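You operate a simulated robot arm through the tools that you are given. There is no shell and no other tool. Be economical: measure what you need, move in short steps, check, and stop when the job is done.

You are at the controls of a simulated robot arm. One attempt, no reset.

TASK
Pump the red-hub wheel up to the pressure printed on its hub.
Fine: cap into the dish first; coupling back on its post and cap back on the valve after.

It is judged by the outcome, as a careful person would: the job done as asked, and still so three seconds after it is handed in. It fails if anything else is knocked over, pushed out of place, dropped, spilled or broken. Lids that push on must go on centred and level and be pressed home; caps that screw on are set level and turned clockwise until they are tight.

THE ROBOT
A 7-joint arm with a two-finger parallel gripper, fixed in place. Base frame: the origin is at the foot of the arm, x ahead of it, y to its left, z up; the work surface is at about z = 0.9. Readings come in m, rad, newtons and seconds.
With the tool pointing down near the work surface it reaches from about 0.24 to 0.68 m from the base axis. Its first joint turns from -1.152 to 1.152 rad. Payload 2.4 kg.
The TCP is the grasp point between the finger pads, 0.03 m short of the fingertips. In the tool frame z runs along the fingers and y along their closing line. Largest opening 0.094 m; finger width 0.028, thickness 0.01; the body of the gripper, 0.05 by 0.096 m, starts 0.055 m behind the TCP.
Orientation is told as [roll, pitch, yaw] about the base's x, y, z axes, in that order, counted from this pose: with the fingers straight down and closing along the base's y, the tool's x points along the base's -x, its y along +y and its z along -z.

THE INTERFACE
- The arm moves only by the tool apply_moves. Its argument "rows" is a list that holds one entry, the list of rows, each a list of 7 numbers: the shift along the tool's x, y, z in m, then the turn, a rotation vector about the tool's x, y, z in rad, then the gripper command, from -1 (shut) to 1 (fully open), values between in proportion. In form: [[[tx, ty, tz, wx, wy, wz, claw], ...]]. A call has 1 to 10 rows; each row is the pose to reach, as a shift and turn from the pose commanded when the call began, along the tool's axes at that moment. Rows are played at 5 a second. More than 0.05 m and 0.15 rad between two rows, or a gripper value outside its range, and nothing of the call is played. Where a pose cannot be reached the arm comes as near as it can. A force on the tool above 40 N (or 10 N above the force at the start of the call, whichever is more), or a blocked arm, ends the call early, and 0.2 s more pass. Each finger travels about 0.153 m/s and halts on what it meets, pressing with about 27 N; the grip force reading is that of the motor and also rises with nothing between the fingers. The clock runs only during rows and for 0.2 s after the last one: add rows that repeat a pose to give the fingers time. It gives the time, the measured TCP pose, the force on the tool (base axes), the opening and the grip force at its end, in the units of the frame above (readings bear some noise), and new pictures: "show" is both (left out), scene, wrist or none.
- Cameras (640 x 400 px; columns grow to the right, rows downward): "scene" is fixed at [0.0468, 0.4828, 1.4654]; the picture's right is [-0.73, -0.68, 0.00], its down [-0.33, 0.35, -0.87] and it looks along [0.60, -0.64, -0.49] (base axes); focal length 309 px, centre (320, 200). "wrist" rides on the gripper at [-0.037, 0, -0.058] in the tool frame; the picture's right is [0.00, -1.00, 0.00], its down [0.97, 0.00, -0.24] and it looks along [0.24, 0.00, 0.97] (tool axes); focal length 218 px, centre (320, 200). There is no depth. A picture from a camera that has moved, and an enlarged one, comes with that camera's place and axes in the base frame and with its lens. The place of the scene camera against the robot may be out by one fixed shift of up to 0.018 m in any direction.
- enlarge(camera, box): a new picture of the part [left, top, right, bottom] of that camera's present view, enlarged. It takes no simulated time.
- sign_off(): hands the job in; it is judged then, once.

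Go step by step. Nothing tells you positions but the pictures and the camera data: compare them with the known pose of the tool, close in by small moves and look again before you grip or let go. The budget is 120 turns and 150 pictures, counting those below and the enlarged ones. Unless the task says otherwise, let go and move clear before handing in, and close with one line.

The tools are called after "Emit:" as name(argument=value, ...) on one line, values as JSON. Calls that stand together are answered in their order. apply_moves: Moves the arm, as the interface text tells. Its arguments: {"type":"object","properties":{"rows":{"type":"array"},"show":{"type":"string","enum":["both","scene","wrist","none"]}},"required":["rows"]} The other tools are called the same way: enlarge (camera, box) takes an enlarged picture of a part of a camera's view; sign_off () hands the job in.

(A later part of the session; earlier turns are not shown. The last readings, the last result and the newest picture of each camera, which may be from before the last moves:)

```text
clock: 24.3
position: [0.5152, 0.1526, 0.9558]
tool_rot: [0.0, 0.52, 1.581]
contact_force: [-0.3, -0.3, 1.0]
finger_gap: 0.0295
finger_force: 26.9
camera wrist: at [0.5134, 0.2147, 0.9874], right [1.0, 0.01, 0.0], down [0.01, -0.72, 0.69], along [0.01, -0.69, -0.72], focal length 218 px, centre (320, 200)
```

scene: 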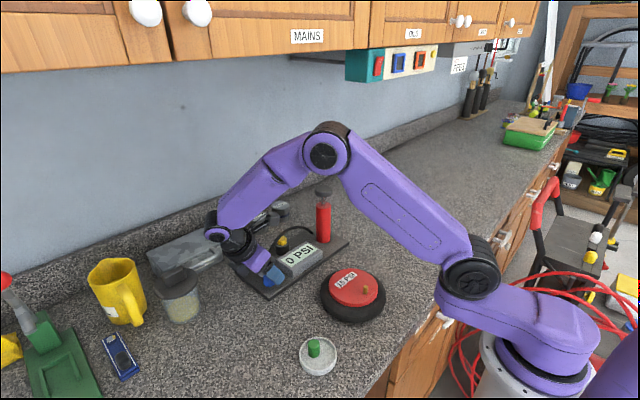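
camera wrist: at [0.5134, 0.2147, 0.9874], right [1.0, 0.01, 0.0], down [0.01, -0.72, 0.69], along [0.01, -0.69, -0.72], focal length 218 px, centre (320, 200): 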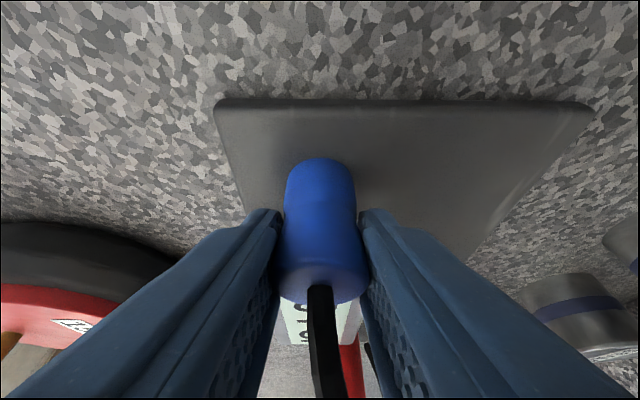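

Gripped at 0.0295. I lift straight up, slowly at first.

Emit:
apply_moves(rows=[[[0.0015, 0, -0.0026, 0, 0, 0, -1], [0.004, 0, -0.0069, 0, 0, 0, -1], [0.0075, 0, -0.013, 0, 0, 0, -1], [0.015, 0, -0.026, 0, 0, 0, -1], [0.025, 0, -0.0433, 0, 0, 0, -1], [0.035, 0, -0.0606, 0, 0, 0, -1], [0.035, 0, -0.0606, 0, 0, 0, -1]]])

Emit:
enlarge(camera="scene", box=[200, 190, 320, 300])

```text
clock: 25.9
position: [0.5159, 0.1547, 1.027]
tool_rot: [-0.002, 0.521, 1.58]
contact_force: [0.4, 0.5, -0.8]
finger_gap: 0.0294
finger_force: 26.3
camera wrist: at [0.5139, 0.2153, 1.0574], right [1.0, 0.01, 0.0], down [0.01, -0.72, 0.69], along [0.01, -0.69, -0.72], focal length 218 px, centre (320, 200)
```

scene: 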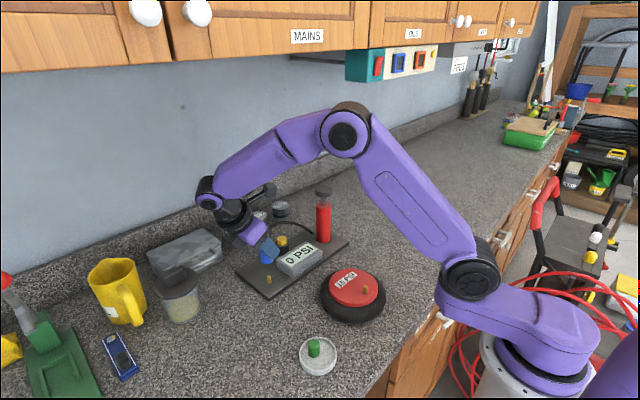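
wrist: 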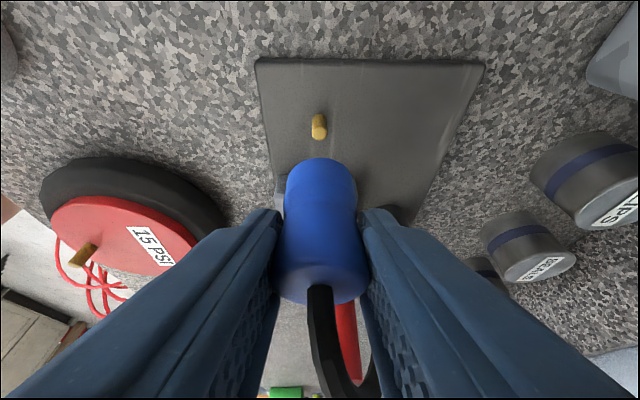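

```text
3.64 times, centred on (260, 245) of scene
camera zoom: at [0.0468, 0.4828, 1.4654], right [-0.73, -0.68, 0.0], down [-0.33, 0.35, -0.87], along [0.6, -0.64, -0.49], focal length 1123 px, centre (538, 36)
```

zoom: 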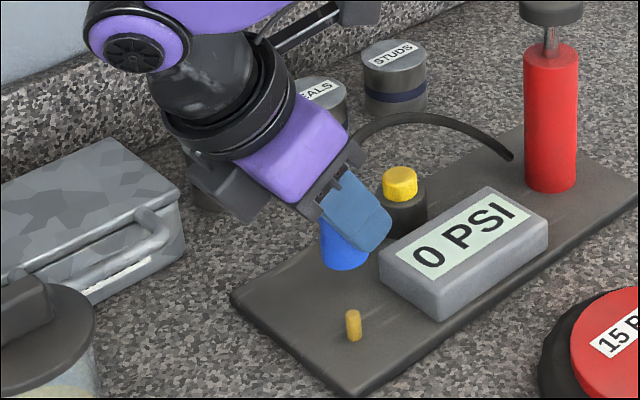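

The coupling is free, exposing a brass post at about (0.513, 0.153). Keeping the tool orientation, I carry it over the valve stem.

Emit:
apply_moves(rows=[[[0.0175, 0, -0.0303, 0, 0, 0, -1], [0.0339, 0.035, -0.0208, 0, 0, 0, -1], [0.0503, 0.07, -0.0113, 0, 0, 0, -1], [0.0667, 0.105, -0.0018, 0, 0, 0, -1], [0.0832, 0.14, 0.0077, 0, 0, 0, -1], [0.0996, 0.175, 0.0172, 0, 0, 0, -1], [0.116, 0.209, 0.0267, 0, 0, 0, -1], [0.116, 0.209, 0.0267, 0, 0, 0, -1]]])

Emit:
enlarge(camera="scene", box=[300, 210, 420, 330])

```text
clock: 27.7
position: [0.3069, 0.0381, 1.0618]
tool_rot: [0.0, 0.522, 1.578]
contact_force: [-0.6, -0.3, -0.2]
finger_gap: 0.0294
finger_force: 26.6
camera wrist: at [0.305, 0.0996, 1.092], right [1.0, 0.01, 0.0], down [0.01, -0.72, 0.69], along [0.01, -0.69, -0.72], focal length 218 px, centre (320, 200)
```

scene: 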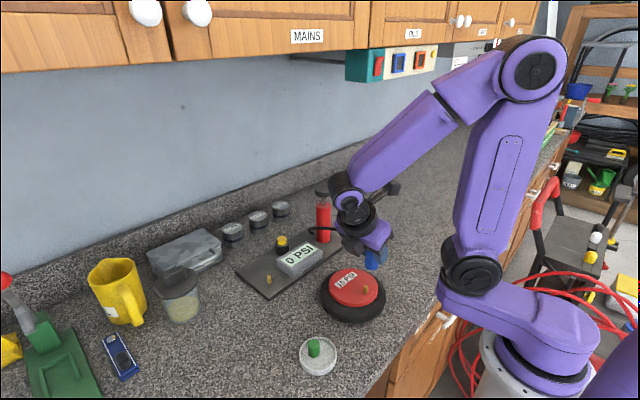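
wrist: 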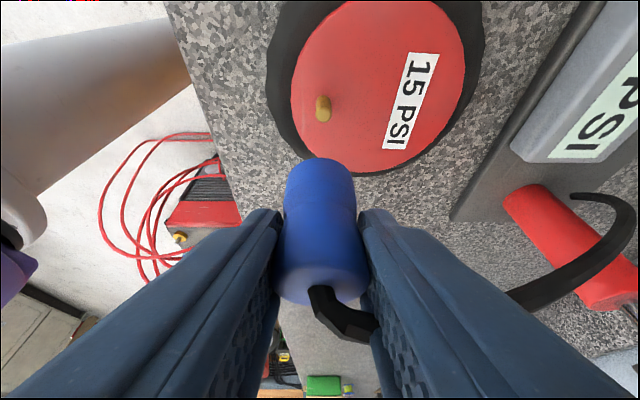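

```text
3.33 times, centred on (360, 270) of scene
camera zoom: at [0.0468, 0.4828, 1.4654], right [-0.73, -0.68, 0.0], down [-0.33, 0.35, -0.87], along [0.6, -0.64, -0.49], focal length 1029 px, centre (187, -33)
```

zoom: 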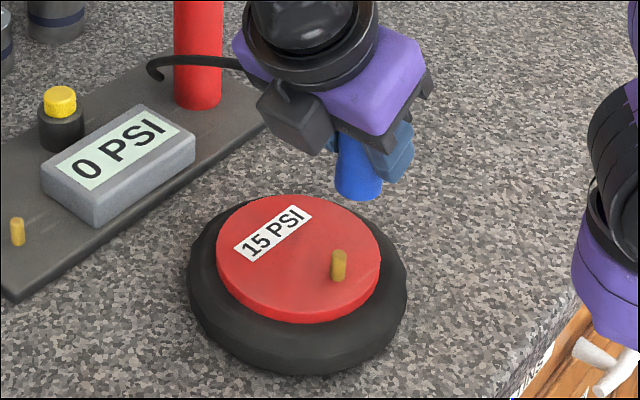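

I zoom on the stem in the wrist view to measure its place.

Emit:
enlarge(camera="wrist", box=[260, 60, 400, 180])

```text
3.33 times, centred on (330, 120) of wrist
camera zoom: at [0.305, 0.0996, 1.092], right [1.0, 0.01, 0.0], down [0.01, -0.72, 0.69], along [0.01, -0.69, -0.72], focal length 728 px, centre (287, 467)
```

zoom: 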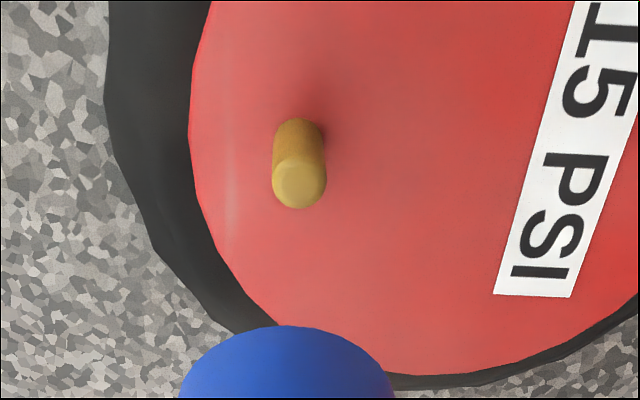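

Stem is about (0.310, 0.041) with top near 0.953. I shift slightly and lower until the coupling is just above it.

Emit:
apply_moves(rows=[[[-0.0035, -0.003, -0.002, 0, 0, 0, -1], [-0.016, -0.003, 0.02, 0, 0, 0, -1], [-0.0255, -0.003, 0.0361, 0, 0, 0, -1], [-0.0255, -0.003, 0.0361, 0, 0, 0, -1]]])

Emit:
enlarge(camera="scene", box=[320, 230, 410, 320])

Emit:
enlarge(camera="wrist", box=[260, 60, 400, 180])

```text
clock: 28.7
position: [0.3096, 0.0421, 1.0151]
tool_rot: [-0.006, 0.522, 1.581]
contact_force: [-0.1, 0.2, -1.2]
finger_gap: 0.0294
finger_force: 27.1
camera wrist: at [0.3082, 0.1029, 1.047], right [1.0, 0.01, 0.0], down [0.01, -0.72, 0.69], along [0.01, -0.69, -0.72], focal length 218 px, centre (320, 200)
```

scene: 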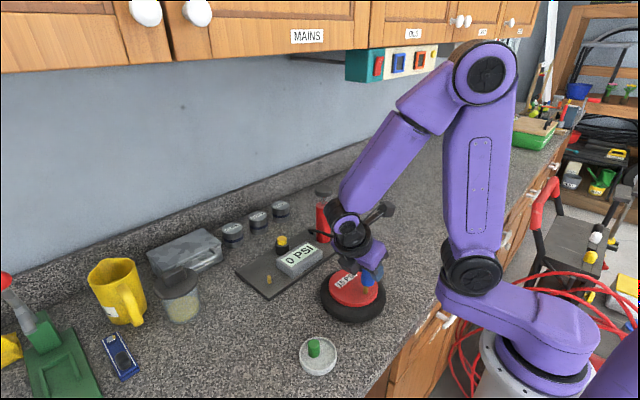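
wrist: 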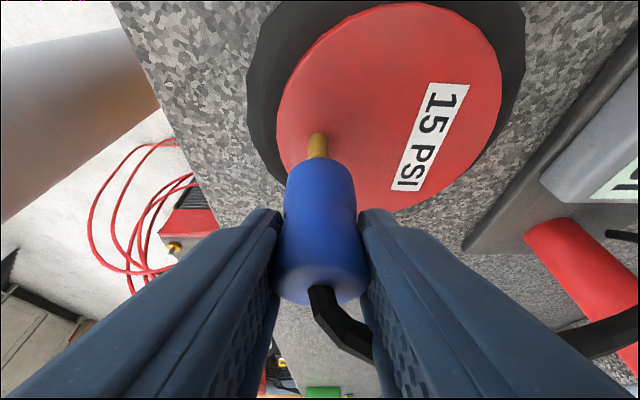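

```text
4.44 times, centred on (365, 275) of scene
camera zoom: at [0.0468, 0.4828, 1.4654], right [-0.73, -0.68, 0.0], down [-0.33, 0.35, -0.87], along [0.6, -0.64, -0.49], focal length 1372 px, centre (120, -133)
```

zoom: 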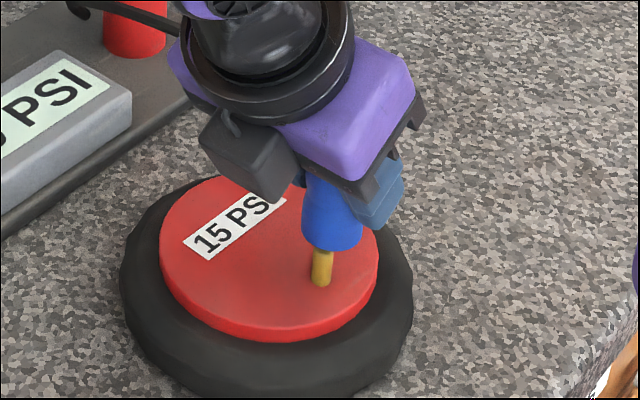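

```text
3.33 times, centred on (330, 120) of wrist
camera zoom: at [0.3082, 0.1029, 1.047], right [1.0, 0.01, 0.0], down [0.01, -0.72, 0.69], along [0.01, -0.69, -0.72], focal length 728 px, centre (287, 467)
```

zoom: 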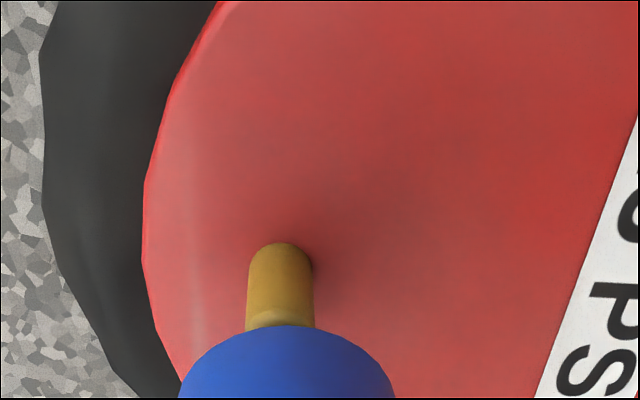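

Combining views, the stem is nearer (0.308, 0.0455). I correct by about −1 mm in x and +4.5 mm in y at the same height and re-check.

Emit:
apply_moves(rows=[[[-0.0039, 0.001, -0.0023, 0, 0, 0, -1], [-0.0039, 0.001, -0.0023, 0, 0, 0, -1]]], show="wrist")

Emit:
enlarge(camera="scene", box=[345, 255, 395, 300])

Emit:
enlarge(camera="wrist", box=[280, 110, 360, 170])

```text
clock: 29.3
position: [0.3069, 0.0464, 1.0151]
tool_rot: [-0.001, 0.521, 1.579]
contact_force: [1.1, 0.3, -0.1]
finger_gap: 0.0298
finger_force: 27.5
camera wrist: at [0.307, 0.1076, 1.0473], right [1.0, 0.01, 0.0], down [0.01, -0.72, 0.69], along [0.01, -0.69, -0.72], focal length 218 px, centre (320, 200)
```

wrist: 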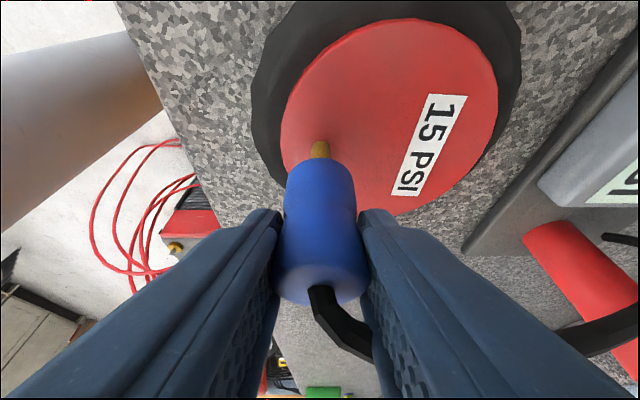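

```text
8.89 times, centred on (370, 278) of scene
camera zoom: at [0.0468, 0.4828, 1.4654], right [-0.73, -0.68, 0.0], down [-0.33, 0.35, -0.87], along [0.6, -0.64, -0.49], focal length 2745 px, centre (-124, -489)
```

zoom: 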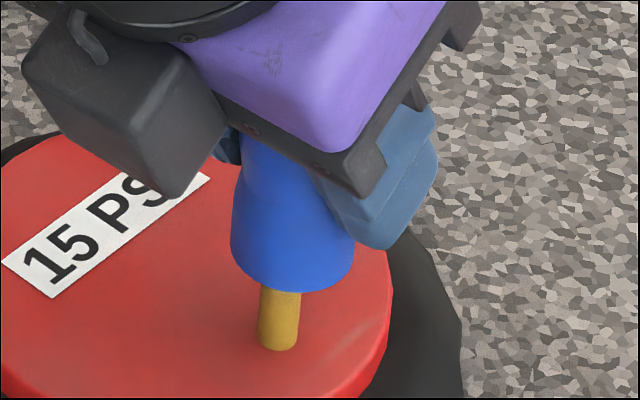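

```text
6.67 times, centred on (320, 140) of wrist
camera zoom: at [0.307, 0.1076, 1.0473], right [1.0, 0.01, 0.0], down [0.01, -0.72, 0.69], along [0.01, -0.69, -0.72], focal length 1455 px, centre (320, 600)
```

zoom: 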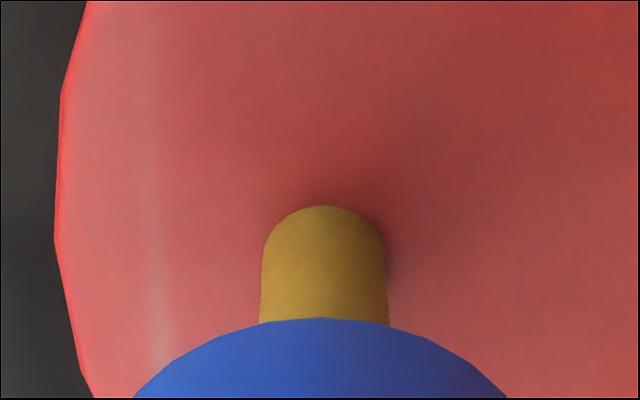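

Close: I nudge +1.2 mm in y and lower 6 mm to judge the alignment right at the stem top.

Emit:
apply_moves(rows=[[[-0.001, -0.0004, -0.0006, 0, 0, 0, -1], [-0.004, -0.0004, 0.0046, 0, 0, 0, -1], [-0.004, -0.0004, 0.0046, 0, 0, 0, -1]]], show="wrist")

Emit:
enlarge(camera="scene", box=[345, 255, 395, 300])

Emit:
enlarge(camera="wrist", box=[280, 110, 360, 170])

```text
clock: 30.1
position: [0.3083, 0.0459, 1.0109]
tool_rot: [-0.002, 0.522, 1.579]
contact_force: [0.0, 0.0, -0.8]
finger_gap: 0.0296
finger_force: 27.0
camera wrist: at [0.3077, 0.1083, 1.041], right [1.0, 0.01, 0.0], down [0.01, -0.72, 0.69], along [0.01, -0.69, -0.72], focal length 218 px, centre (320, 200)
```

wrist: 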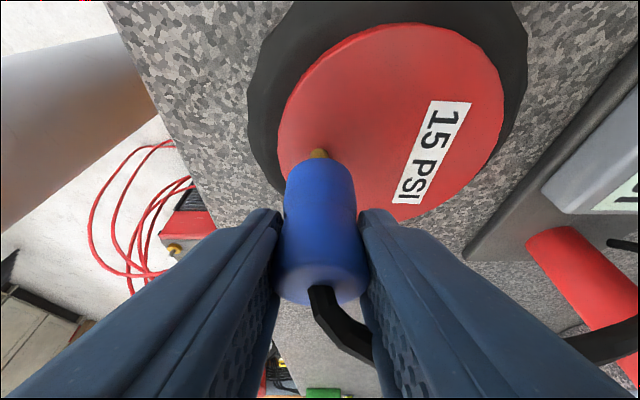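

```text
8.89 times, centred on (370, 278) of scene
camera zoom: at [0.0468, 0.4828, 1.4654], right [-0.73, -0.68, 0.0], down [-0.33, 0.35, -0.87], along [0.6, -0.64, -0.49], focal length 2745 px, centre (-124, -489)
```

zoom: 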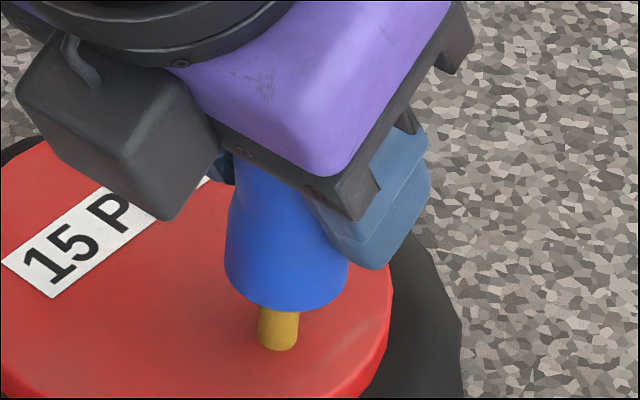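

```text
6.67 times, centred on (320, 140) of wrist
camera zoom: at [0.3077, 0.1083, 1.041], right [1.0, 0.01, 0.0], down [0.01, -0.72, 0.69], along [0.01, -0.69, -0.72], focal length 1455 px, centre (320, 600)
```

zoom: 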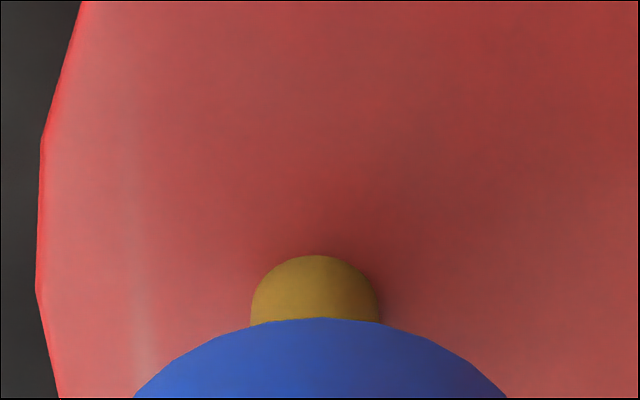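

Aligned to about a millimetre. I lower slowly onto the stem, watching the force.

Emit:
apply_moves(rows=[[[-0.0025, 0, 0.0028, 0, 0, 0, -1], [-0.004, 0, 0.0057, 0, 0, 0, -1], [-0.0055, 0, 0.0083, 0, 0, 0, -1], [-0.007, 0, 0.0109, 0, 0, 0, -1], [-0.007, 0, 0.0109, 0, 0, 0, -1]]], show="wrist")

Emit:
enlarge(camera="scene", box=[345, 255, 395, 300])

```text
clock: 31.3
position: [0.3089, 0.0463, 0.9982]
tool_rot: [-0.001, 0.521, 1.581]
contact_force: [-0.4, -0.1, 0.1]
finger_gap: 0.0295
finger_force: 26.4
camera wrist: at [0.3076, 0.1088, 1.0282], right [1.0, 0.01, 0.0], down [0.01, -0.72, 0.69], along [0.01, -0.69, -0.72], focal length 218 px, centre (320, 200)
```

wrist: 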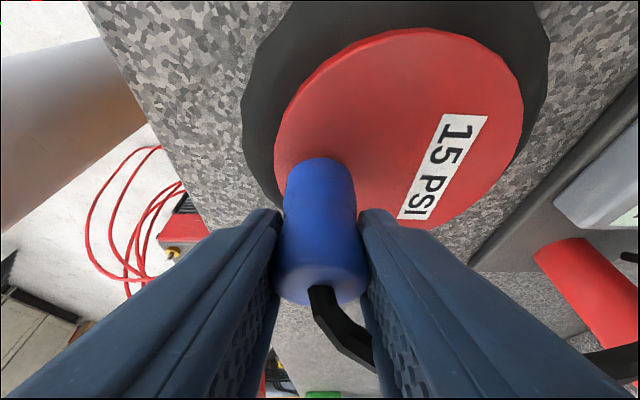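

```text
8.89 times, centred on (370, 278) of scene
camera zoom: at [0.0468, 0.4828, 1.4654], right [-0.73, -0.68, 0.0], down [-0.33, 0.35, -0.87], along [0.6, -0.64, -0.49], focal length 2745 px, centre (-124, -489)
```

zoom: 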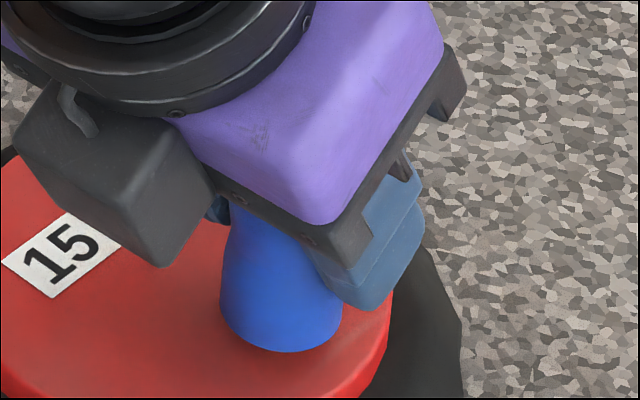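

No resistance, and the stem is inside. I continue to the expected seat at about z = 0.985.

Emit:
apply_moves(rows=[[[-0.002, 0, 0.0035, 0, 0, 0, -1], [-0.004, 0, 0.0069, 0, 0, 0, -1], [-0.0055, 0, 0.0095, 0, 0, 0, -1], [-0.0065, 0, 0.0113, 0, 0, 0, -1], [-0.0065, 0, 0.0113, 0, 0, 0, -1]]], show="wrist")

Emit:
enlarge(camera="scene", box=[345, 255, 395, 300])

```text
clock: 32.5
position: [0.3099, 0.0472, 0.9853]
tool_rot: [-0.003, 0.525, 1.577]
contact_force: [2.0, -3.1, 24.6]
finger_gap: 0.0297
finger_force: 26.9
camera wrist: at [0.3078, 0.1087, 1.0164], right [1.0, 0.01, 0.0], down [0.01, -0.72, 0.69], along [0.01, -0.69, -0.72], focal length 218 px, centre (320, 200)
```

wrist: 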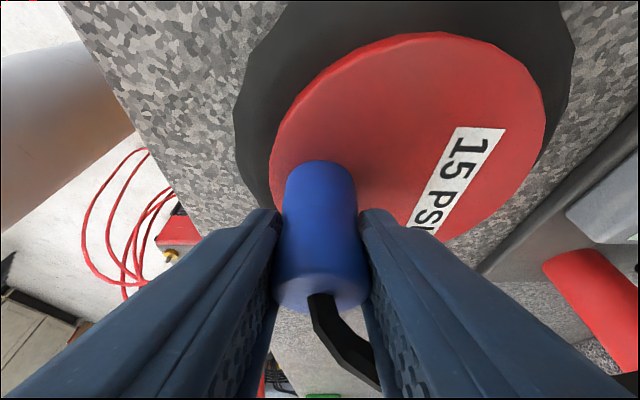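

```text
8.89 times, centred on (370, 278) of scene
camera zoom: at [0.0466, 0.4827, 1.4655], right [-0.73, -0.68, 0.0], down [-0.33, 0.35, -0.87], along [0.6, -0.64, -0.49], focal length 2745 px, centre (-124, -489)
```

zoom: 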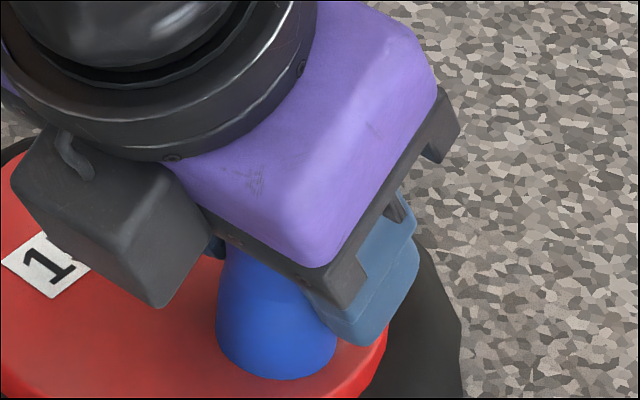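

Seated on the hub at the predicted height with 25 N. I release and withdraw along the tool axis.

Emit:
apply_moves(rows=[[[0, 0, 0, 0, 0, 0, -0.2], [0, 0, 0, 0, 0, 0, 0.2], [0, 0, 0, 0, 0, 0, 0.2], [0, 0, -0.03, 0, 0, 0, 0.2], [0, 0, -0.07, 0, 0, 0, 0.2], [0, 0, -0.11, 0, 0, 0, 0.2], [0, 0, -0.11, 0, 0, 0, 0.2]]])

Emit:
enlarge(camera="scene", box=[230, 180, 410, 330])

```text
clock: 34.1
position: [0.3086, 0.1019, 1.0797]
tool_rot: [-0.001, 0.522, 1.579]
contact_force: [-0.7, -0.2, -0.3]
finger_gap: 0.0563
finger_force: 0.1
camera wrist: at [0.3074, 0.1637, 1.111], right [1.0, 0.01, 0.0], down [0.01, -0.72, 0.69], along [0.01, -0.69, -0.72], focal length 218 px, centre (320, 200)
```

scene: 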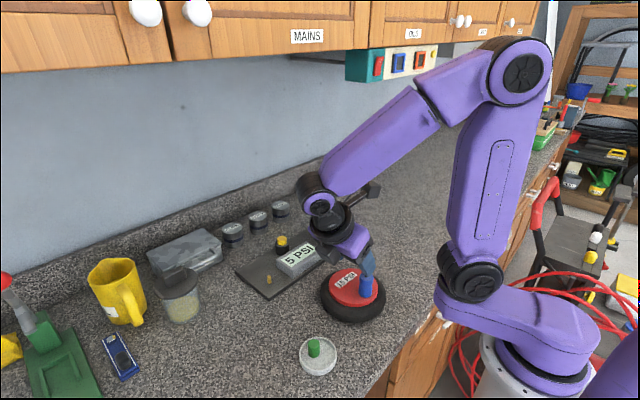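
wrist: 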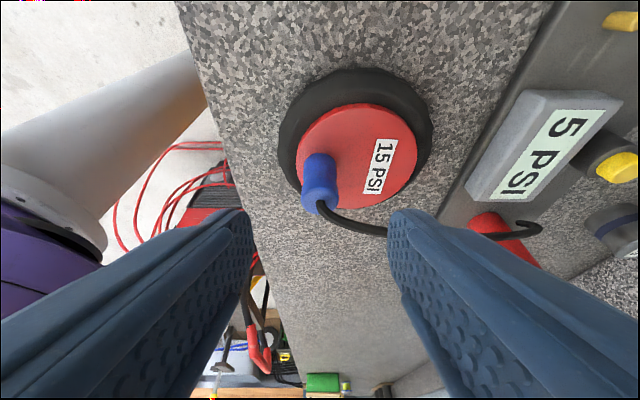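

```text
2.67 times, centred on (320, 255) of scene
camera zoom: at [0.0468, 0.4828, 1.4654], right [-0.73, -0.68, 0.0], down [-0.33, 0.35, -0.87], along [0.6, -0.64, -0.49], focal length 823 px, centre (320, 53)
```

zoom: 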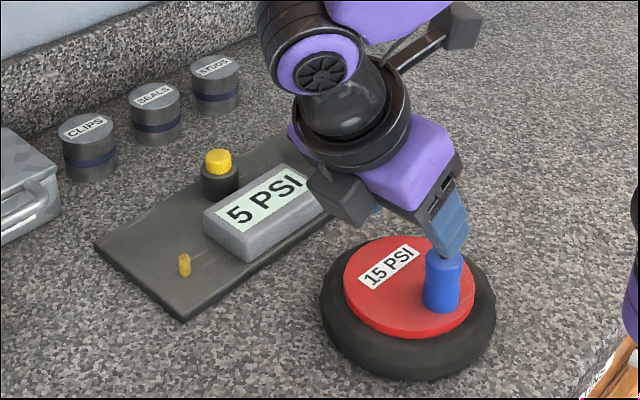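

The gauge now reads 5 PSI, so the coupling is connected. I straighten the tool and go over toward the pump handle.

Emit:
apply_moves(rows=[[[0.015, 0, -0.026, 0, -0.13, 0, 0.5], [0.03, 0, -0.052, 0, -0.26, 0, 0.8], [0.04, 0, -0.0693, 0, -0.39, 0, 1], [0.045, 0, -0.078, 0, -0.5236, 0, 1], [0.045, 0, -0.078, 0, -0.5236, 0, 1]]], show="none")

```text
clock: 35.3
position: [0.3087, 0.102, 1.1699]
tool_rot: [-0.002, -0.003, 1.581]
contact_force: [0.1, 0.1, 0.3]
finger_gap: 0.0942
finger_force: 0.0
```

Emit:
apply_moves(rows=[[[0.0, 0, -0.04, 0, 0, 0, 1], [0.02, -0.04, -0.05, 0, 0, 0, 1], [0.04, -0.08, -0.05, 0, 0, 0, 1], [0.06, -0.12, -0.05, 0, 0, 0, 1], [0.08, -0.16, -0.05, 0, 0, 0, 1], [0.1, -0.2, -0.05, 0, 0, 0, 1], [0.122, -0.231, -0.05, 0, 0, 0, 1], [0.122, -0.231, -0.05, 0, 0, 0, 1]]])

Emit:
enlarge(camera="scene", box=[230, 140, 410, 330])

```text
clock: 37.0
position: [0.4671, 0.0133, 1.2232]
tool_rot: [0.08, 0.0, 1.662]
contact_force: [0.7, 0.9, 0.6]
finger_gap: 0.0942
finger_force: 0.1
stopped in row 8: the arm was blocked; the commanded pose is now the measured one
camera wrist: at [0.4686, 0.0504, 1.2802], right [0.99, 0.09, -0.08], down [0.11, -0.97, 0.24], along [-0.05, -0.25, -0.97], focal length 218 px, centre (320, 200)
```

scene: 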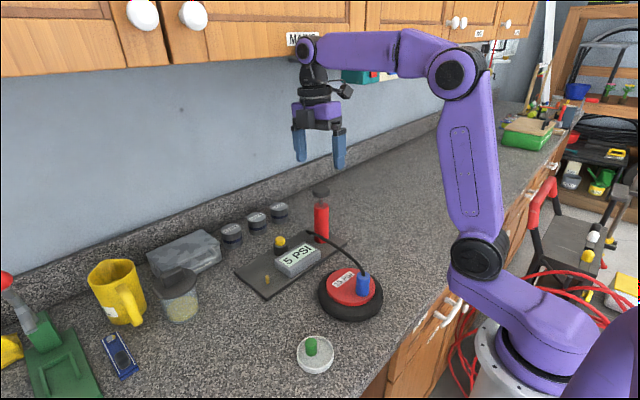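
wrist: 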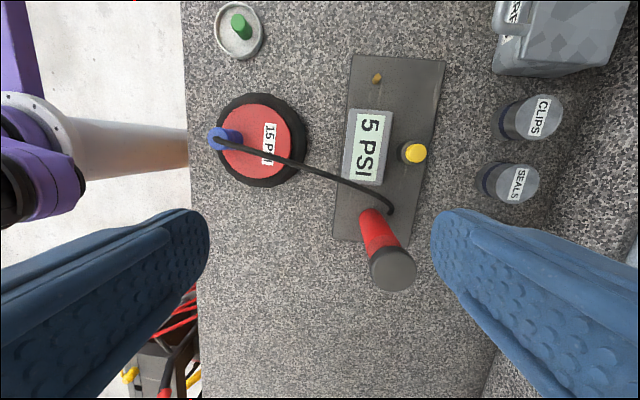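

```text
2.11 times, centred on (320, 235) of scene
camera zoom: at [0.0346, 0.4828, 1.4657], right [-0.73, -0.68, -0.01], down [-0.32, 0.35, -0.88], along [0.6, -0.64, -0.48], focal length 650 px, centre (320, 126)
```

zoom: 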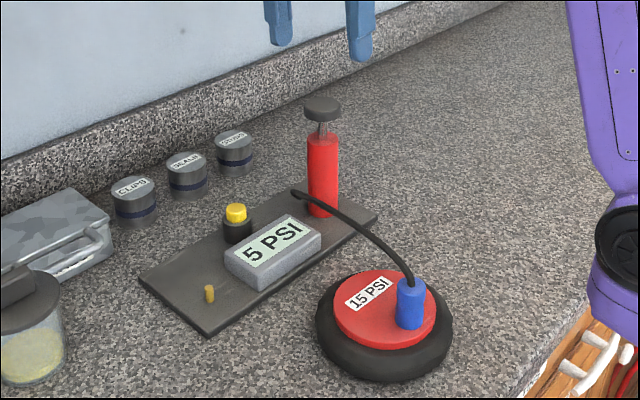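

The arm got blocked, probably the wrist against the wall cabinet, and the base yielded slightly. I back off toward the robot and down at once.

Emit:
apply_moves(rows=[[[0, 0.02, 0.01, 0, 0, 0, 1], [0, 0.05, 0.04, 0, 0, 0, 1], [0, 0.05, 0.04, 0, 0, 0, 1]]])

Emit:
enlarge(camera="scene", box=[230, 140, 410, 330])

```text
clock: 37.8
position: [0.4332, 0.0044, 1.1797]
tool_rot: [0.085, 0.0, 1.651]
contact_force: [-0.1, 0.7, 0.4]
finger_gap: 0.094
finger_force: 0.0
camera wrist: at [0.4344, 0.0413, 1.2367], right [0.99, 0.08, -0.08], down [0.1, -0.97, 0.24], along [-0.06, -0.25, -0.97], focal length 218 px, centre (320, 200)
```

scene: 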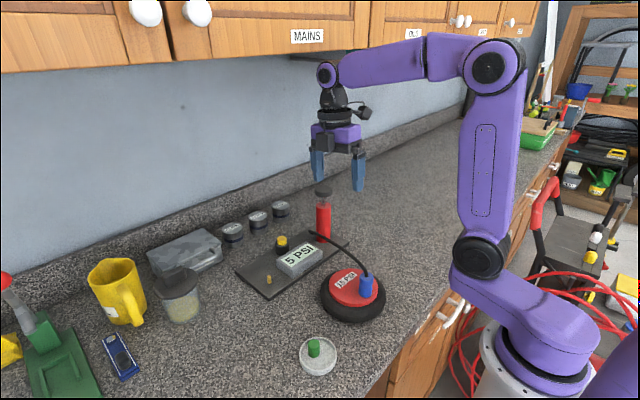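
wrist: 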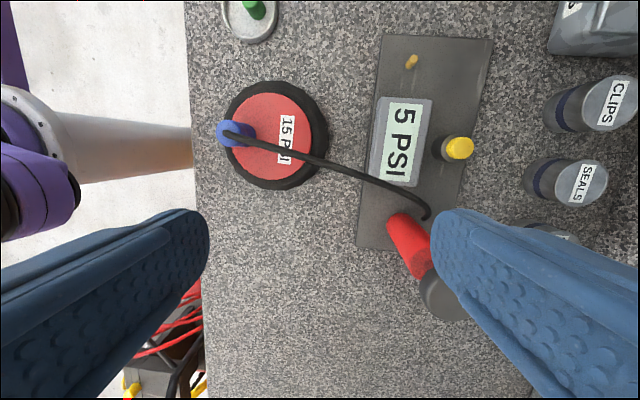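

```text
2.11 times, centred on (320, 235) of scene
camera zoom: at [0.0468, 0.4828, 1.4654], right [-0.73, -0.68, 0.0], down [-0.33, 0.35, -0.87], along [0.6, -0.64, -0.49], focal length 650 px, centre (320, 126)
```

zoom: 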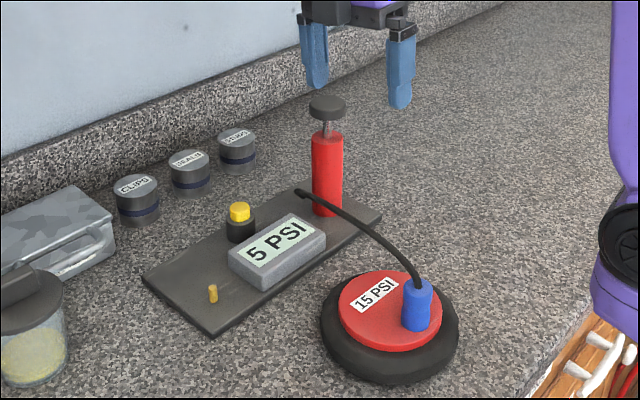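

Nothing was disturbed and the base is back. The pump handle is near (0.541, −0.073, 1.07); I approach lower (z = 1.14) with the tool levelled.

Emit:
apply_moves(rows=[[[0.0, 0.0, 0.031, 0.045, 0, 0.035, 1], [0.021, -0.026, 0.031, 0.085, 0, 0.071, 1], [0.043, -0.052, 0.031, 0.085, 0, 0.071, 1], [0.064, -0.078, 0.031, 0.085, 0, 0.071, 1], [0.0854, -0.1044, 0.0312, 0.085, 0, 0.071, 1], [0.0854, -0.1044, 0.0312, 0.085, 0, 0.071, 1]]])

Emit:
enlarge(camera="scene", box=[250, 100, 390, 280])

```text
clock: 39.2
position: [0.5402, -0.0732, 1.14]
tool_rot: [0.0, 0.001, 1.581]
contact_force: [-0.2, 0.6, -0.5]
finger_gap: 0.094
finger_force: 0.1
camera wrist: at [0.5387, -0.0356, 1.1962], right [1.0, 0.01, 0.0], down [0.01, -0.97, 0.24], along [0.0, -0.24, -0.97], focal length 218 px, centre (320, 200)
```

scene: 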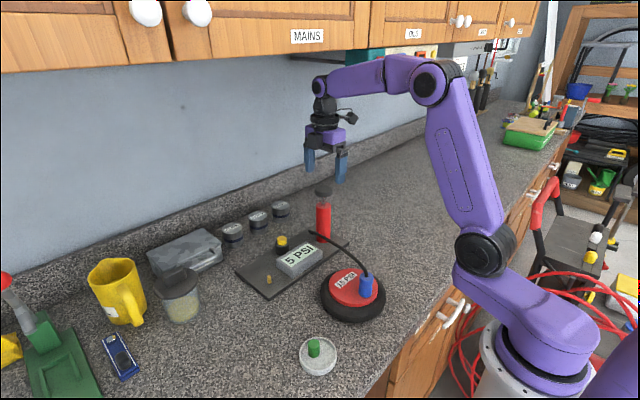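
wrist: 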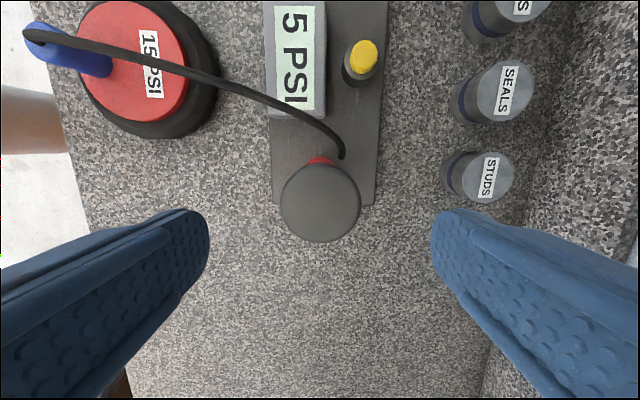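

```text
2.22 times, centred on (320, 190) of scene
camera zoom: at [0.0468, 0.4828, 1.4654], right [-0.73, -0.68, 0.0], down [-0.33, 0.35, -0.87], along [0.6, -0.64, -0.49], focal length 686 px, centre (320, 222)
```

zoom: 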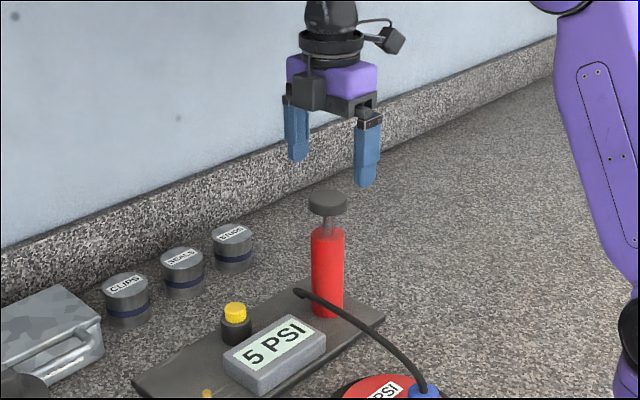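

The knob is about 0.048 wide at (0.539, −0.069). I lower the open fingers around it.

Emit:
apply_moves(rows=[[[-0.004, 0.001, 0.01, 0, 0, 0, 0.8], [-0.004, 0.001, 0.03, 0, 0, 0, 0.7], [-0.004, 0.001, 0.05, 0, 0, 0, 0.7], [-0.004, 0.001, 0.05, 0, 0, 0, 0.7]]])

Emit:
enlarge(camera="scene", box=[280, 150, 370, 260])

```text
clock: 40.2
position: [0.5397, -0.0677, 1.0889]
tool_rot: [0.0, 0.001, 1.582]
contact_force: [0.1, 0.3, 1.1]
finger_gap: 0.0798
finger_force: 0.1
camera wrist: at [0.5388, -0.03, 1.1468], right [1.0, 0.01, 0.0], down [0.01, -0.97, 0.24], along [0.0, -0.24, -0.97], focal length 218 px, centre (320, 200)
```

scene: 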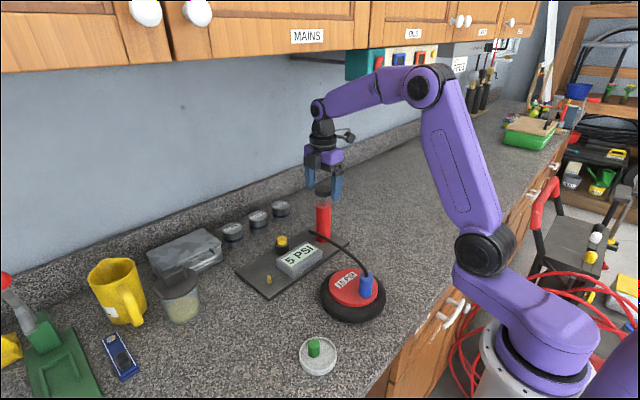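
wrist: 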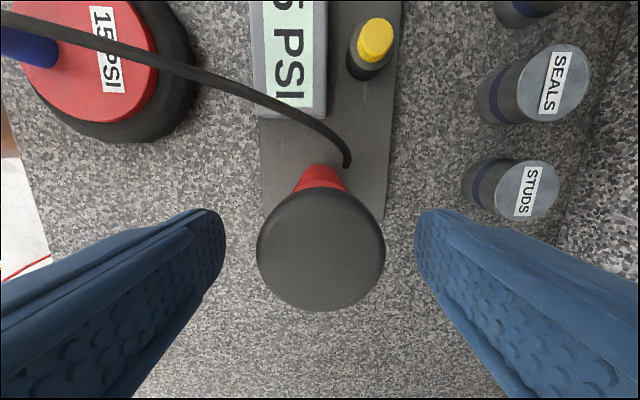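

```text
3.64 times, centred on (325, 205) of scene
camera zoom: at [0.0468, 0.4828, 1.4654], right [-0.73, -0.68, 0.0], down [-0.33, 0.35, -0.87], along [0.6, -0.64, -0.49], focal length 1123 px, centre (302, 182)
```

zoom: 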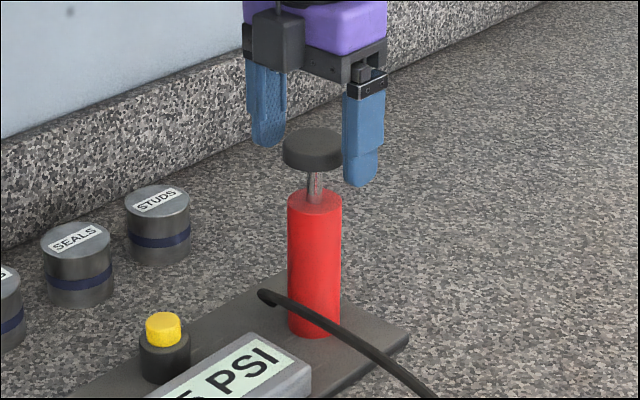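

The knob is centred between the fingers. I lower 4 mm more and grip.

Emit:
apply_moves(rows=[[[0, 0, 0.004, 0, 0, 0, 0.5], [0, 0, 0.004, 0, 0, 0, -0.2], [0, 0, 0.004, 0, 0, 0, -0.6], [0, 0, 0.004, 0, 0, 0, -0.6]]], show="wrist")

Emit:
enlarge(camera="scene", box=[270, 150, 370, 280])

```text
clock: 41.2
position: [0.54, -0.0675, 1.0865]
tool_rot: [-0.002, 0.003, 1.58]
contact_force: [1.2, 0.2, 0.5]
finger_gap: 0.0467
finger_force: 45.4
camera wrist: at [0.539, -0.0303, 1.1432], right [1.0, 0.01, 0.0], down [0.01, -0.97, 0.24], along [0.0, -0.24, -0.97], focal length 218 px, centre (320, 200)
```

wrist: 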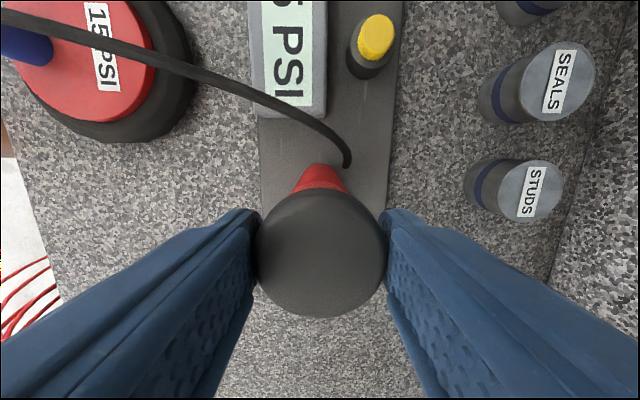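

```text
3.08 times, centred on (320, 215) of scene
camera zoom: at [0.0468, 0.4828, 1.4654], right [-0.73, -0.68, 0.0], down [-0.33, 0.35, -0.87], along [0.6, -0.64, -0.49], focal length 950 px, centre (320, 154)
```

zoom: 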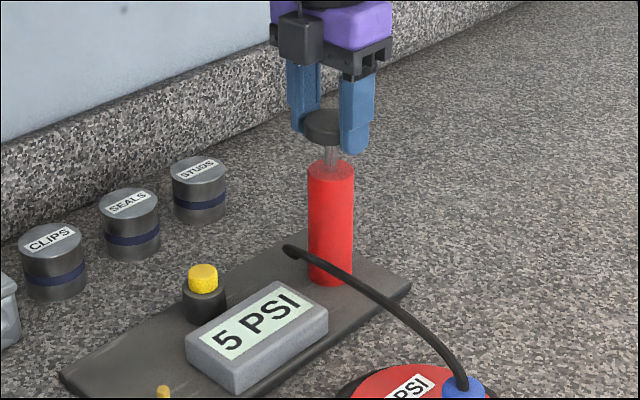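

Gripped. I push down gently by up to 10 mm and check the gauge.

Emit:
apply_moves(rows=[[[0, 0, 0.003, 0, 0, 0, -0.6], [0, 0, 0.006, 0, 0, 0, -0.6], [0, 0, 0.01, 0, 0, 0, -0.6]]], show="none")

Emit:
enlarge(camera="scene", box=[270, 150, 370, 280])

```text
clock: 42.0
position: [0.5401, -0.0679, 1.0755]
tool_rot: [-0.001, 0.003, 1.581]
contact_force: [-1.7, -1.9, 2.4]
finger_gap: 0.0467
finger_force: 44.5
```

```text
3.08 times, centred on (320, 215) of scene
camera zoom: at [0.0467, 0.4827, 1.4654], right [-0.73, -0.68, 0.0], down [-0.33, 0.35, -0.87], along [0.6, -0.64, -0.49], focal length 950 px, centre (320, 154)
```

zoom: 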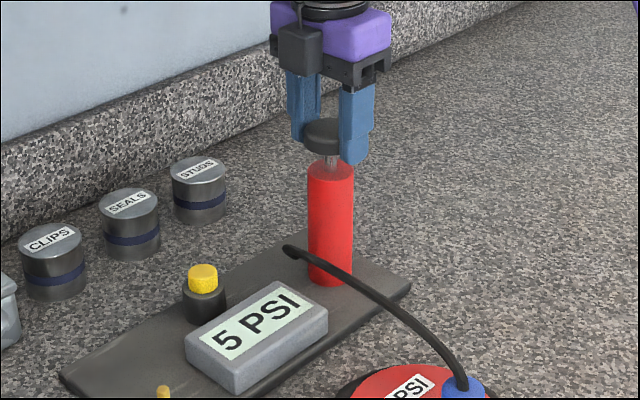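

It moves down freely. I continue the stroke.

Emit:
apply_moves(rows=[[[0, 0, 0.004, 0, 0, 0, -0.6], [0, 0, 0.008, 0, 0, 0, -0.6], [0, 0, 0.012, 0, 0, 0, -0.6]]], show="none")

Emit:
enlarge(camera="scene", box=[270, 150, 370, 280])

```text
clock: 42.8
position: [0.5404, -0.0672, 1.0643]
tool_rot: [0.0, 0.003, 1.58]
contact_force: [-4.1, -3.0, 3.4]
finger_gap: 0.0469
finger_force: 44.3
```

```text
3.08 times, centred on (320, 215) of scene
camera zoom: at [0.0466, 0.4827, 1.4654], right [-0.73, -0.68, 0.0], down [-0.33, 0.35, -0.87], along [0.6, -0.64, -0.49], focal length 950 px, centre (320, 154)
```

zoom: 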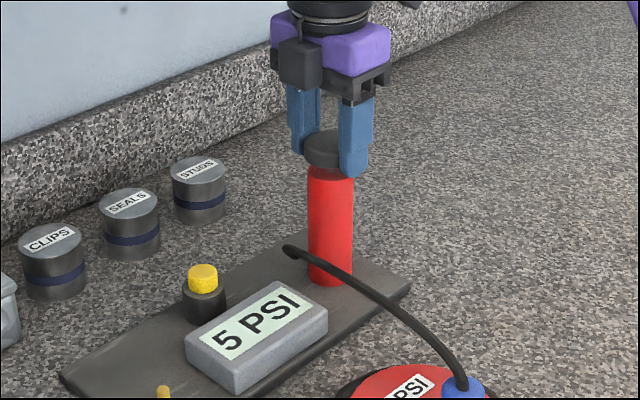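

Nearly at the bottom. A few mm more until it stops.

Emit:
apply_moves(rows=[[[0, 0, 0.003, 0, 0, 0, -0.6], [0, 0, 0.006, 0, 0, 0, -0.6]]], show="none")

Emit:
enlarge(camera="scene", box=[270, 150, 370, 280])

```text
clock: 43.4
position: [0.5411, -0.069, 1.0586]
tool_rot: [0.0, 0.001, 1.582]
contact_force: [-4.8, -4.4, 2.9]
finger_gap: 0.0467
finger_force: 45.2
```

```text
3.08 times, centred on (320, 215) of scene
camera zoom: at [0.0466, 0.4827, 1.4654], right [-0.73, -0.68, 0.0], down [-0.33, 0.35, -0.87], along [0.6, -0.64, -0.49], focal length 950 px, centre (320, 154)
```

zoom: 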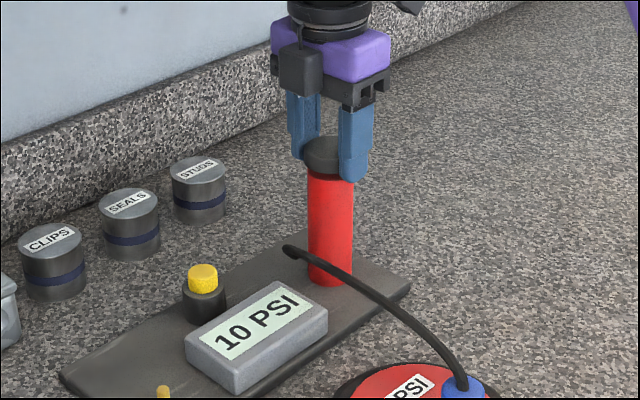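

Now 10 PSI: one stroke adds 5. I raise the handle fully to its start height.

Emit:
apply_moves(rows=[[[0, 0, -0.007, 0, 0, 0, -0.6], [0, 0, -0.014, 0, 0, 0, -0.6], [0, 0, -0.021, 0, 0, 0, -0.6], [0, 0, -0.028, 0, 0, 0, -0.6], [0, 0, -0.028, 0, 0, 0, -0.6]]], show="none")

Emit:
enlarge(camera="scene", box=[270, 150, 370, 280])

```text
clock: 44.6
position: [0.5392, -0.0681, 1.0864]
tool_rot: [-0.001, 0.002, 1.581]
contact_force: [-10.5, -8.3, -1.5]
finger_gap: 0.0469
finger_force: 44.9
```

```text
3.08 times, centred on (320, 215) of scene
camera zoom: at [0.0465, 0.4826, 1.4655], right [-0.73, -0.68, 0.0], down [-0.33, 0.35, -0.87], along [0.6, -0.64, -0.49], focal length 950 px, centre (320, 154)
```

zoom: 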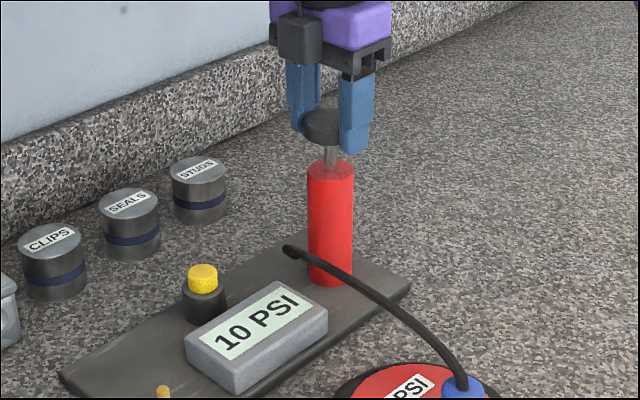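

Handle is up, still 10 PSI. There is some sideways strain, so I open briefly to relieve it and re-grip.

Emit:
apply_moves(rows=[[[0, 0, 0, 0, 0, 0, 0.2], [0, 0, 0, 0, 0, 0, 0.2], [0, 0, 0, 0, 0, 0, -0.3], [0, 0, 0, 0, 0, 0, -0.6], [0, 0, 0, 0, 0, 0, -0.6]]], show="none")

Emit:
enlarge(camera="scene", box=[270, 150, 370, 280])

```text
clock: 45.8
position: [0.5397, -0.0659, 1.0858]
tool_rot: [0.0, 0.001, 1.584]
contact_force: [-8.6, 4.7, 1.2]
finger_gap: 0.0468
finger_force: 44.9
```

```text
3.08 times, centred on (320, 215) of scene
camera zoom: at [0.0465, 0.483, 1.4653], right [-0.73, -0.68, 0.0], down [-0.33, 0.35, -0.87], along [0.6, -0.64, -0.49], focal length 950 px, centre (320, 154)
```

zoom: 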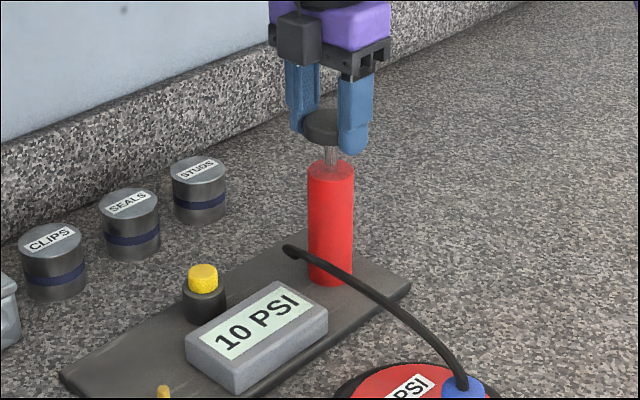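

Now the second downstroke.

Emit:
apply_moves(rows=[[[0, 0, 0.006, 0, 0, 0, -0.6], [0, 0, 0.012, 0, 0, 0, -0.6], [0, 0, 0.018, 0, 0, 0, -0.6], [0, 0, 0.023, 0, 0, 0, -0.6], [0, 0, 0.028, 0, 0, 0, -0.6]]], show="none")

Emit:
enlarge(camera="scene", box=[270, 150, 370, 280])

```text
clock: 47.0
position: [0.54, -0.0672, 1.0574]
tool_rot: [0.001, 0.002, 1.581]
contact_force: [-9.5, 9.9, 3.8]
finger_gap: 0.0469
finger_force: 45.3
```

```text
3.08 times, centred on (320, 215) of scene
camera zoom: at [0.0464, 0.4831, 1.4653], right [-0.73, -0.68, 0.0], down [-0.33, 0.35, -0.87], along [0.6, -0.64, -0.49], focal length 950 px, centre (320, 154)
```

zoom: 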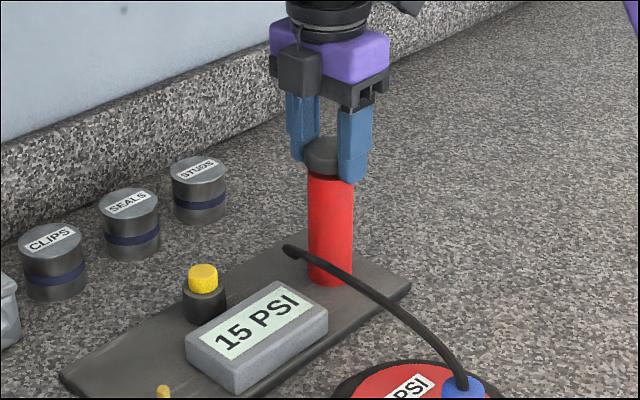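

15 PSI reached. I raise the handle back to where it was, then release and rise clear.

Emit:
apply_moves(rows=[[[0, 0, -0.007, 0, 0, 0, -0.6], [0, 0, -0.014, 0, 0, 0, -0.6], [0, 0, -0.021, 0, 0, 0, -0.6], [0, 0, -0.028, 0, 0, 0, -0.6], [0, 0, -0.028, 0, 0, 0, 0.2], [0, 0, -0.028, 0, 0, 0, 0.5], [0, 0, -0.028, 0, 0, 0, 0.5], [0, 0, -0.06, 0, 0, 0, 0.6], [0, 0, -0.09, 0, 0, 0, 0.6], [0, 0, -0.09, 0, 0, 0, 0.6]]])

Emit:
enlarge(camera="scene", box=[230, 170, 400, 330])

```text
clock: 49.2
position: [0.5395, -0.0658, 1.1485]
tool_rot: [0.0, 0.002, 1.582]
contact_force: [-0.5, -0.3, -0.3]
finger_gap: 0.0749
finger_force: 0.0
camera wrist: at [0.538, -0.0276, 1.2054], right [1.0, 0.01, 0.0], down [0.01, -0.97, 0.24], along [0.0, -0.24, -0.97], focal length 218 px, centre (320, 200)
```

scene: 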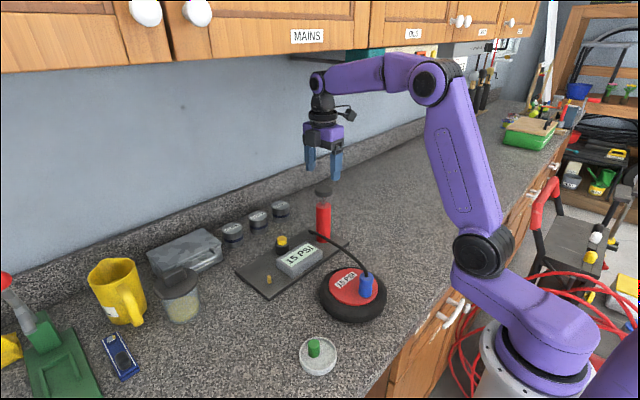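
wrist: 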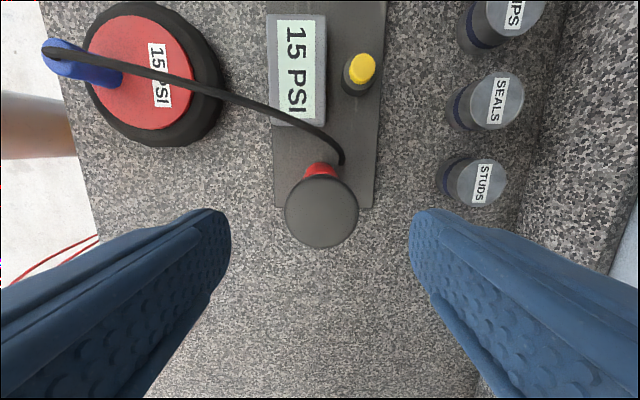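

```text
2.50 times, centred on (315, 250) of scene
camera zoom: at [0.0468, 0.4828, 1.4654], right [-0.73, -0.68, 0.0], down [-0.33, 0.35, -0.87], along [0.6, -0.64, -0.49], focal length 772 px, centre (332, 75)
```

zoom: 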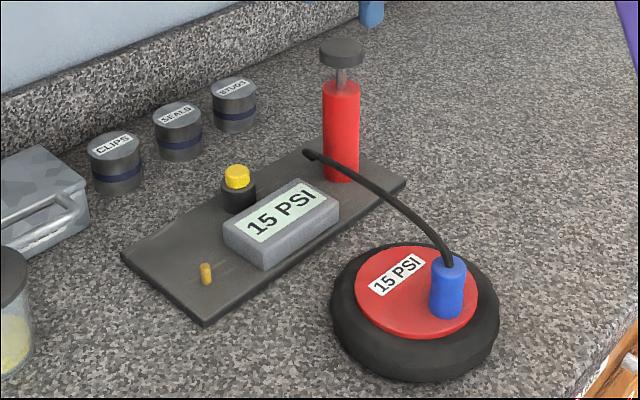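

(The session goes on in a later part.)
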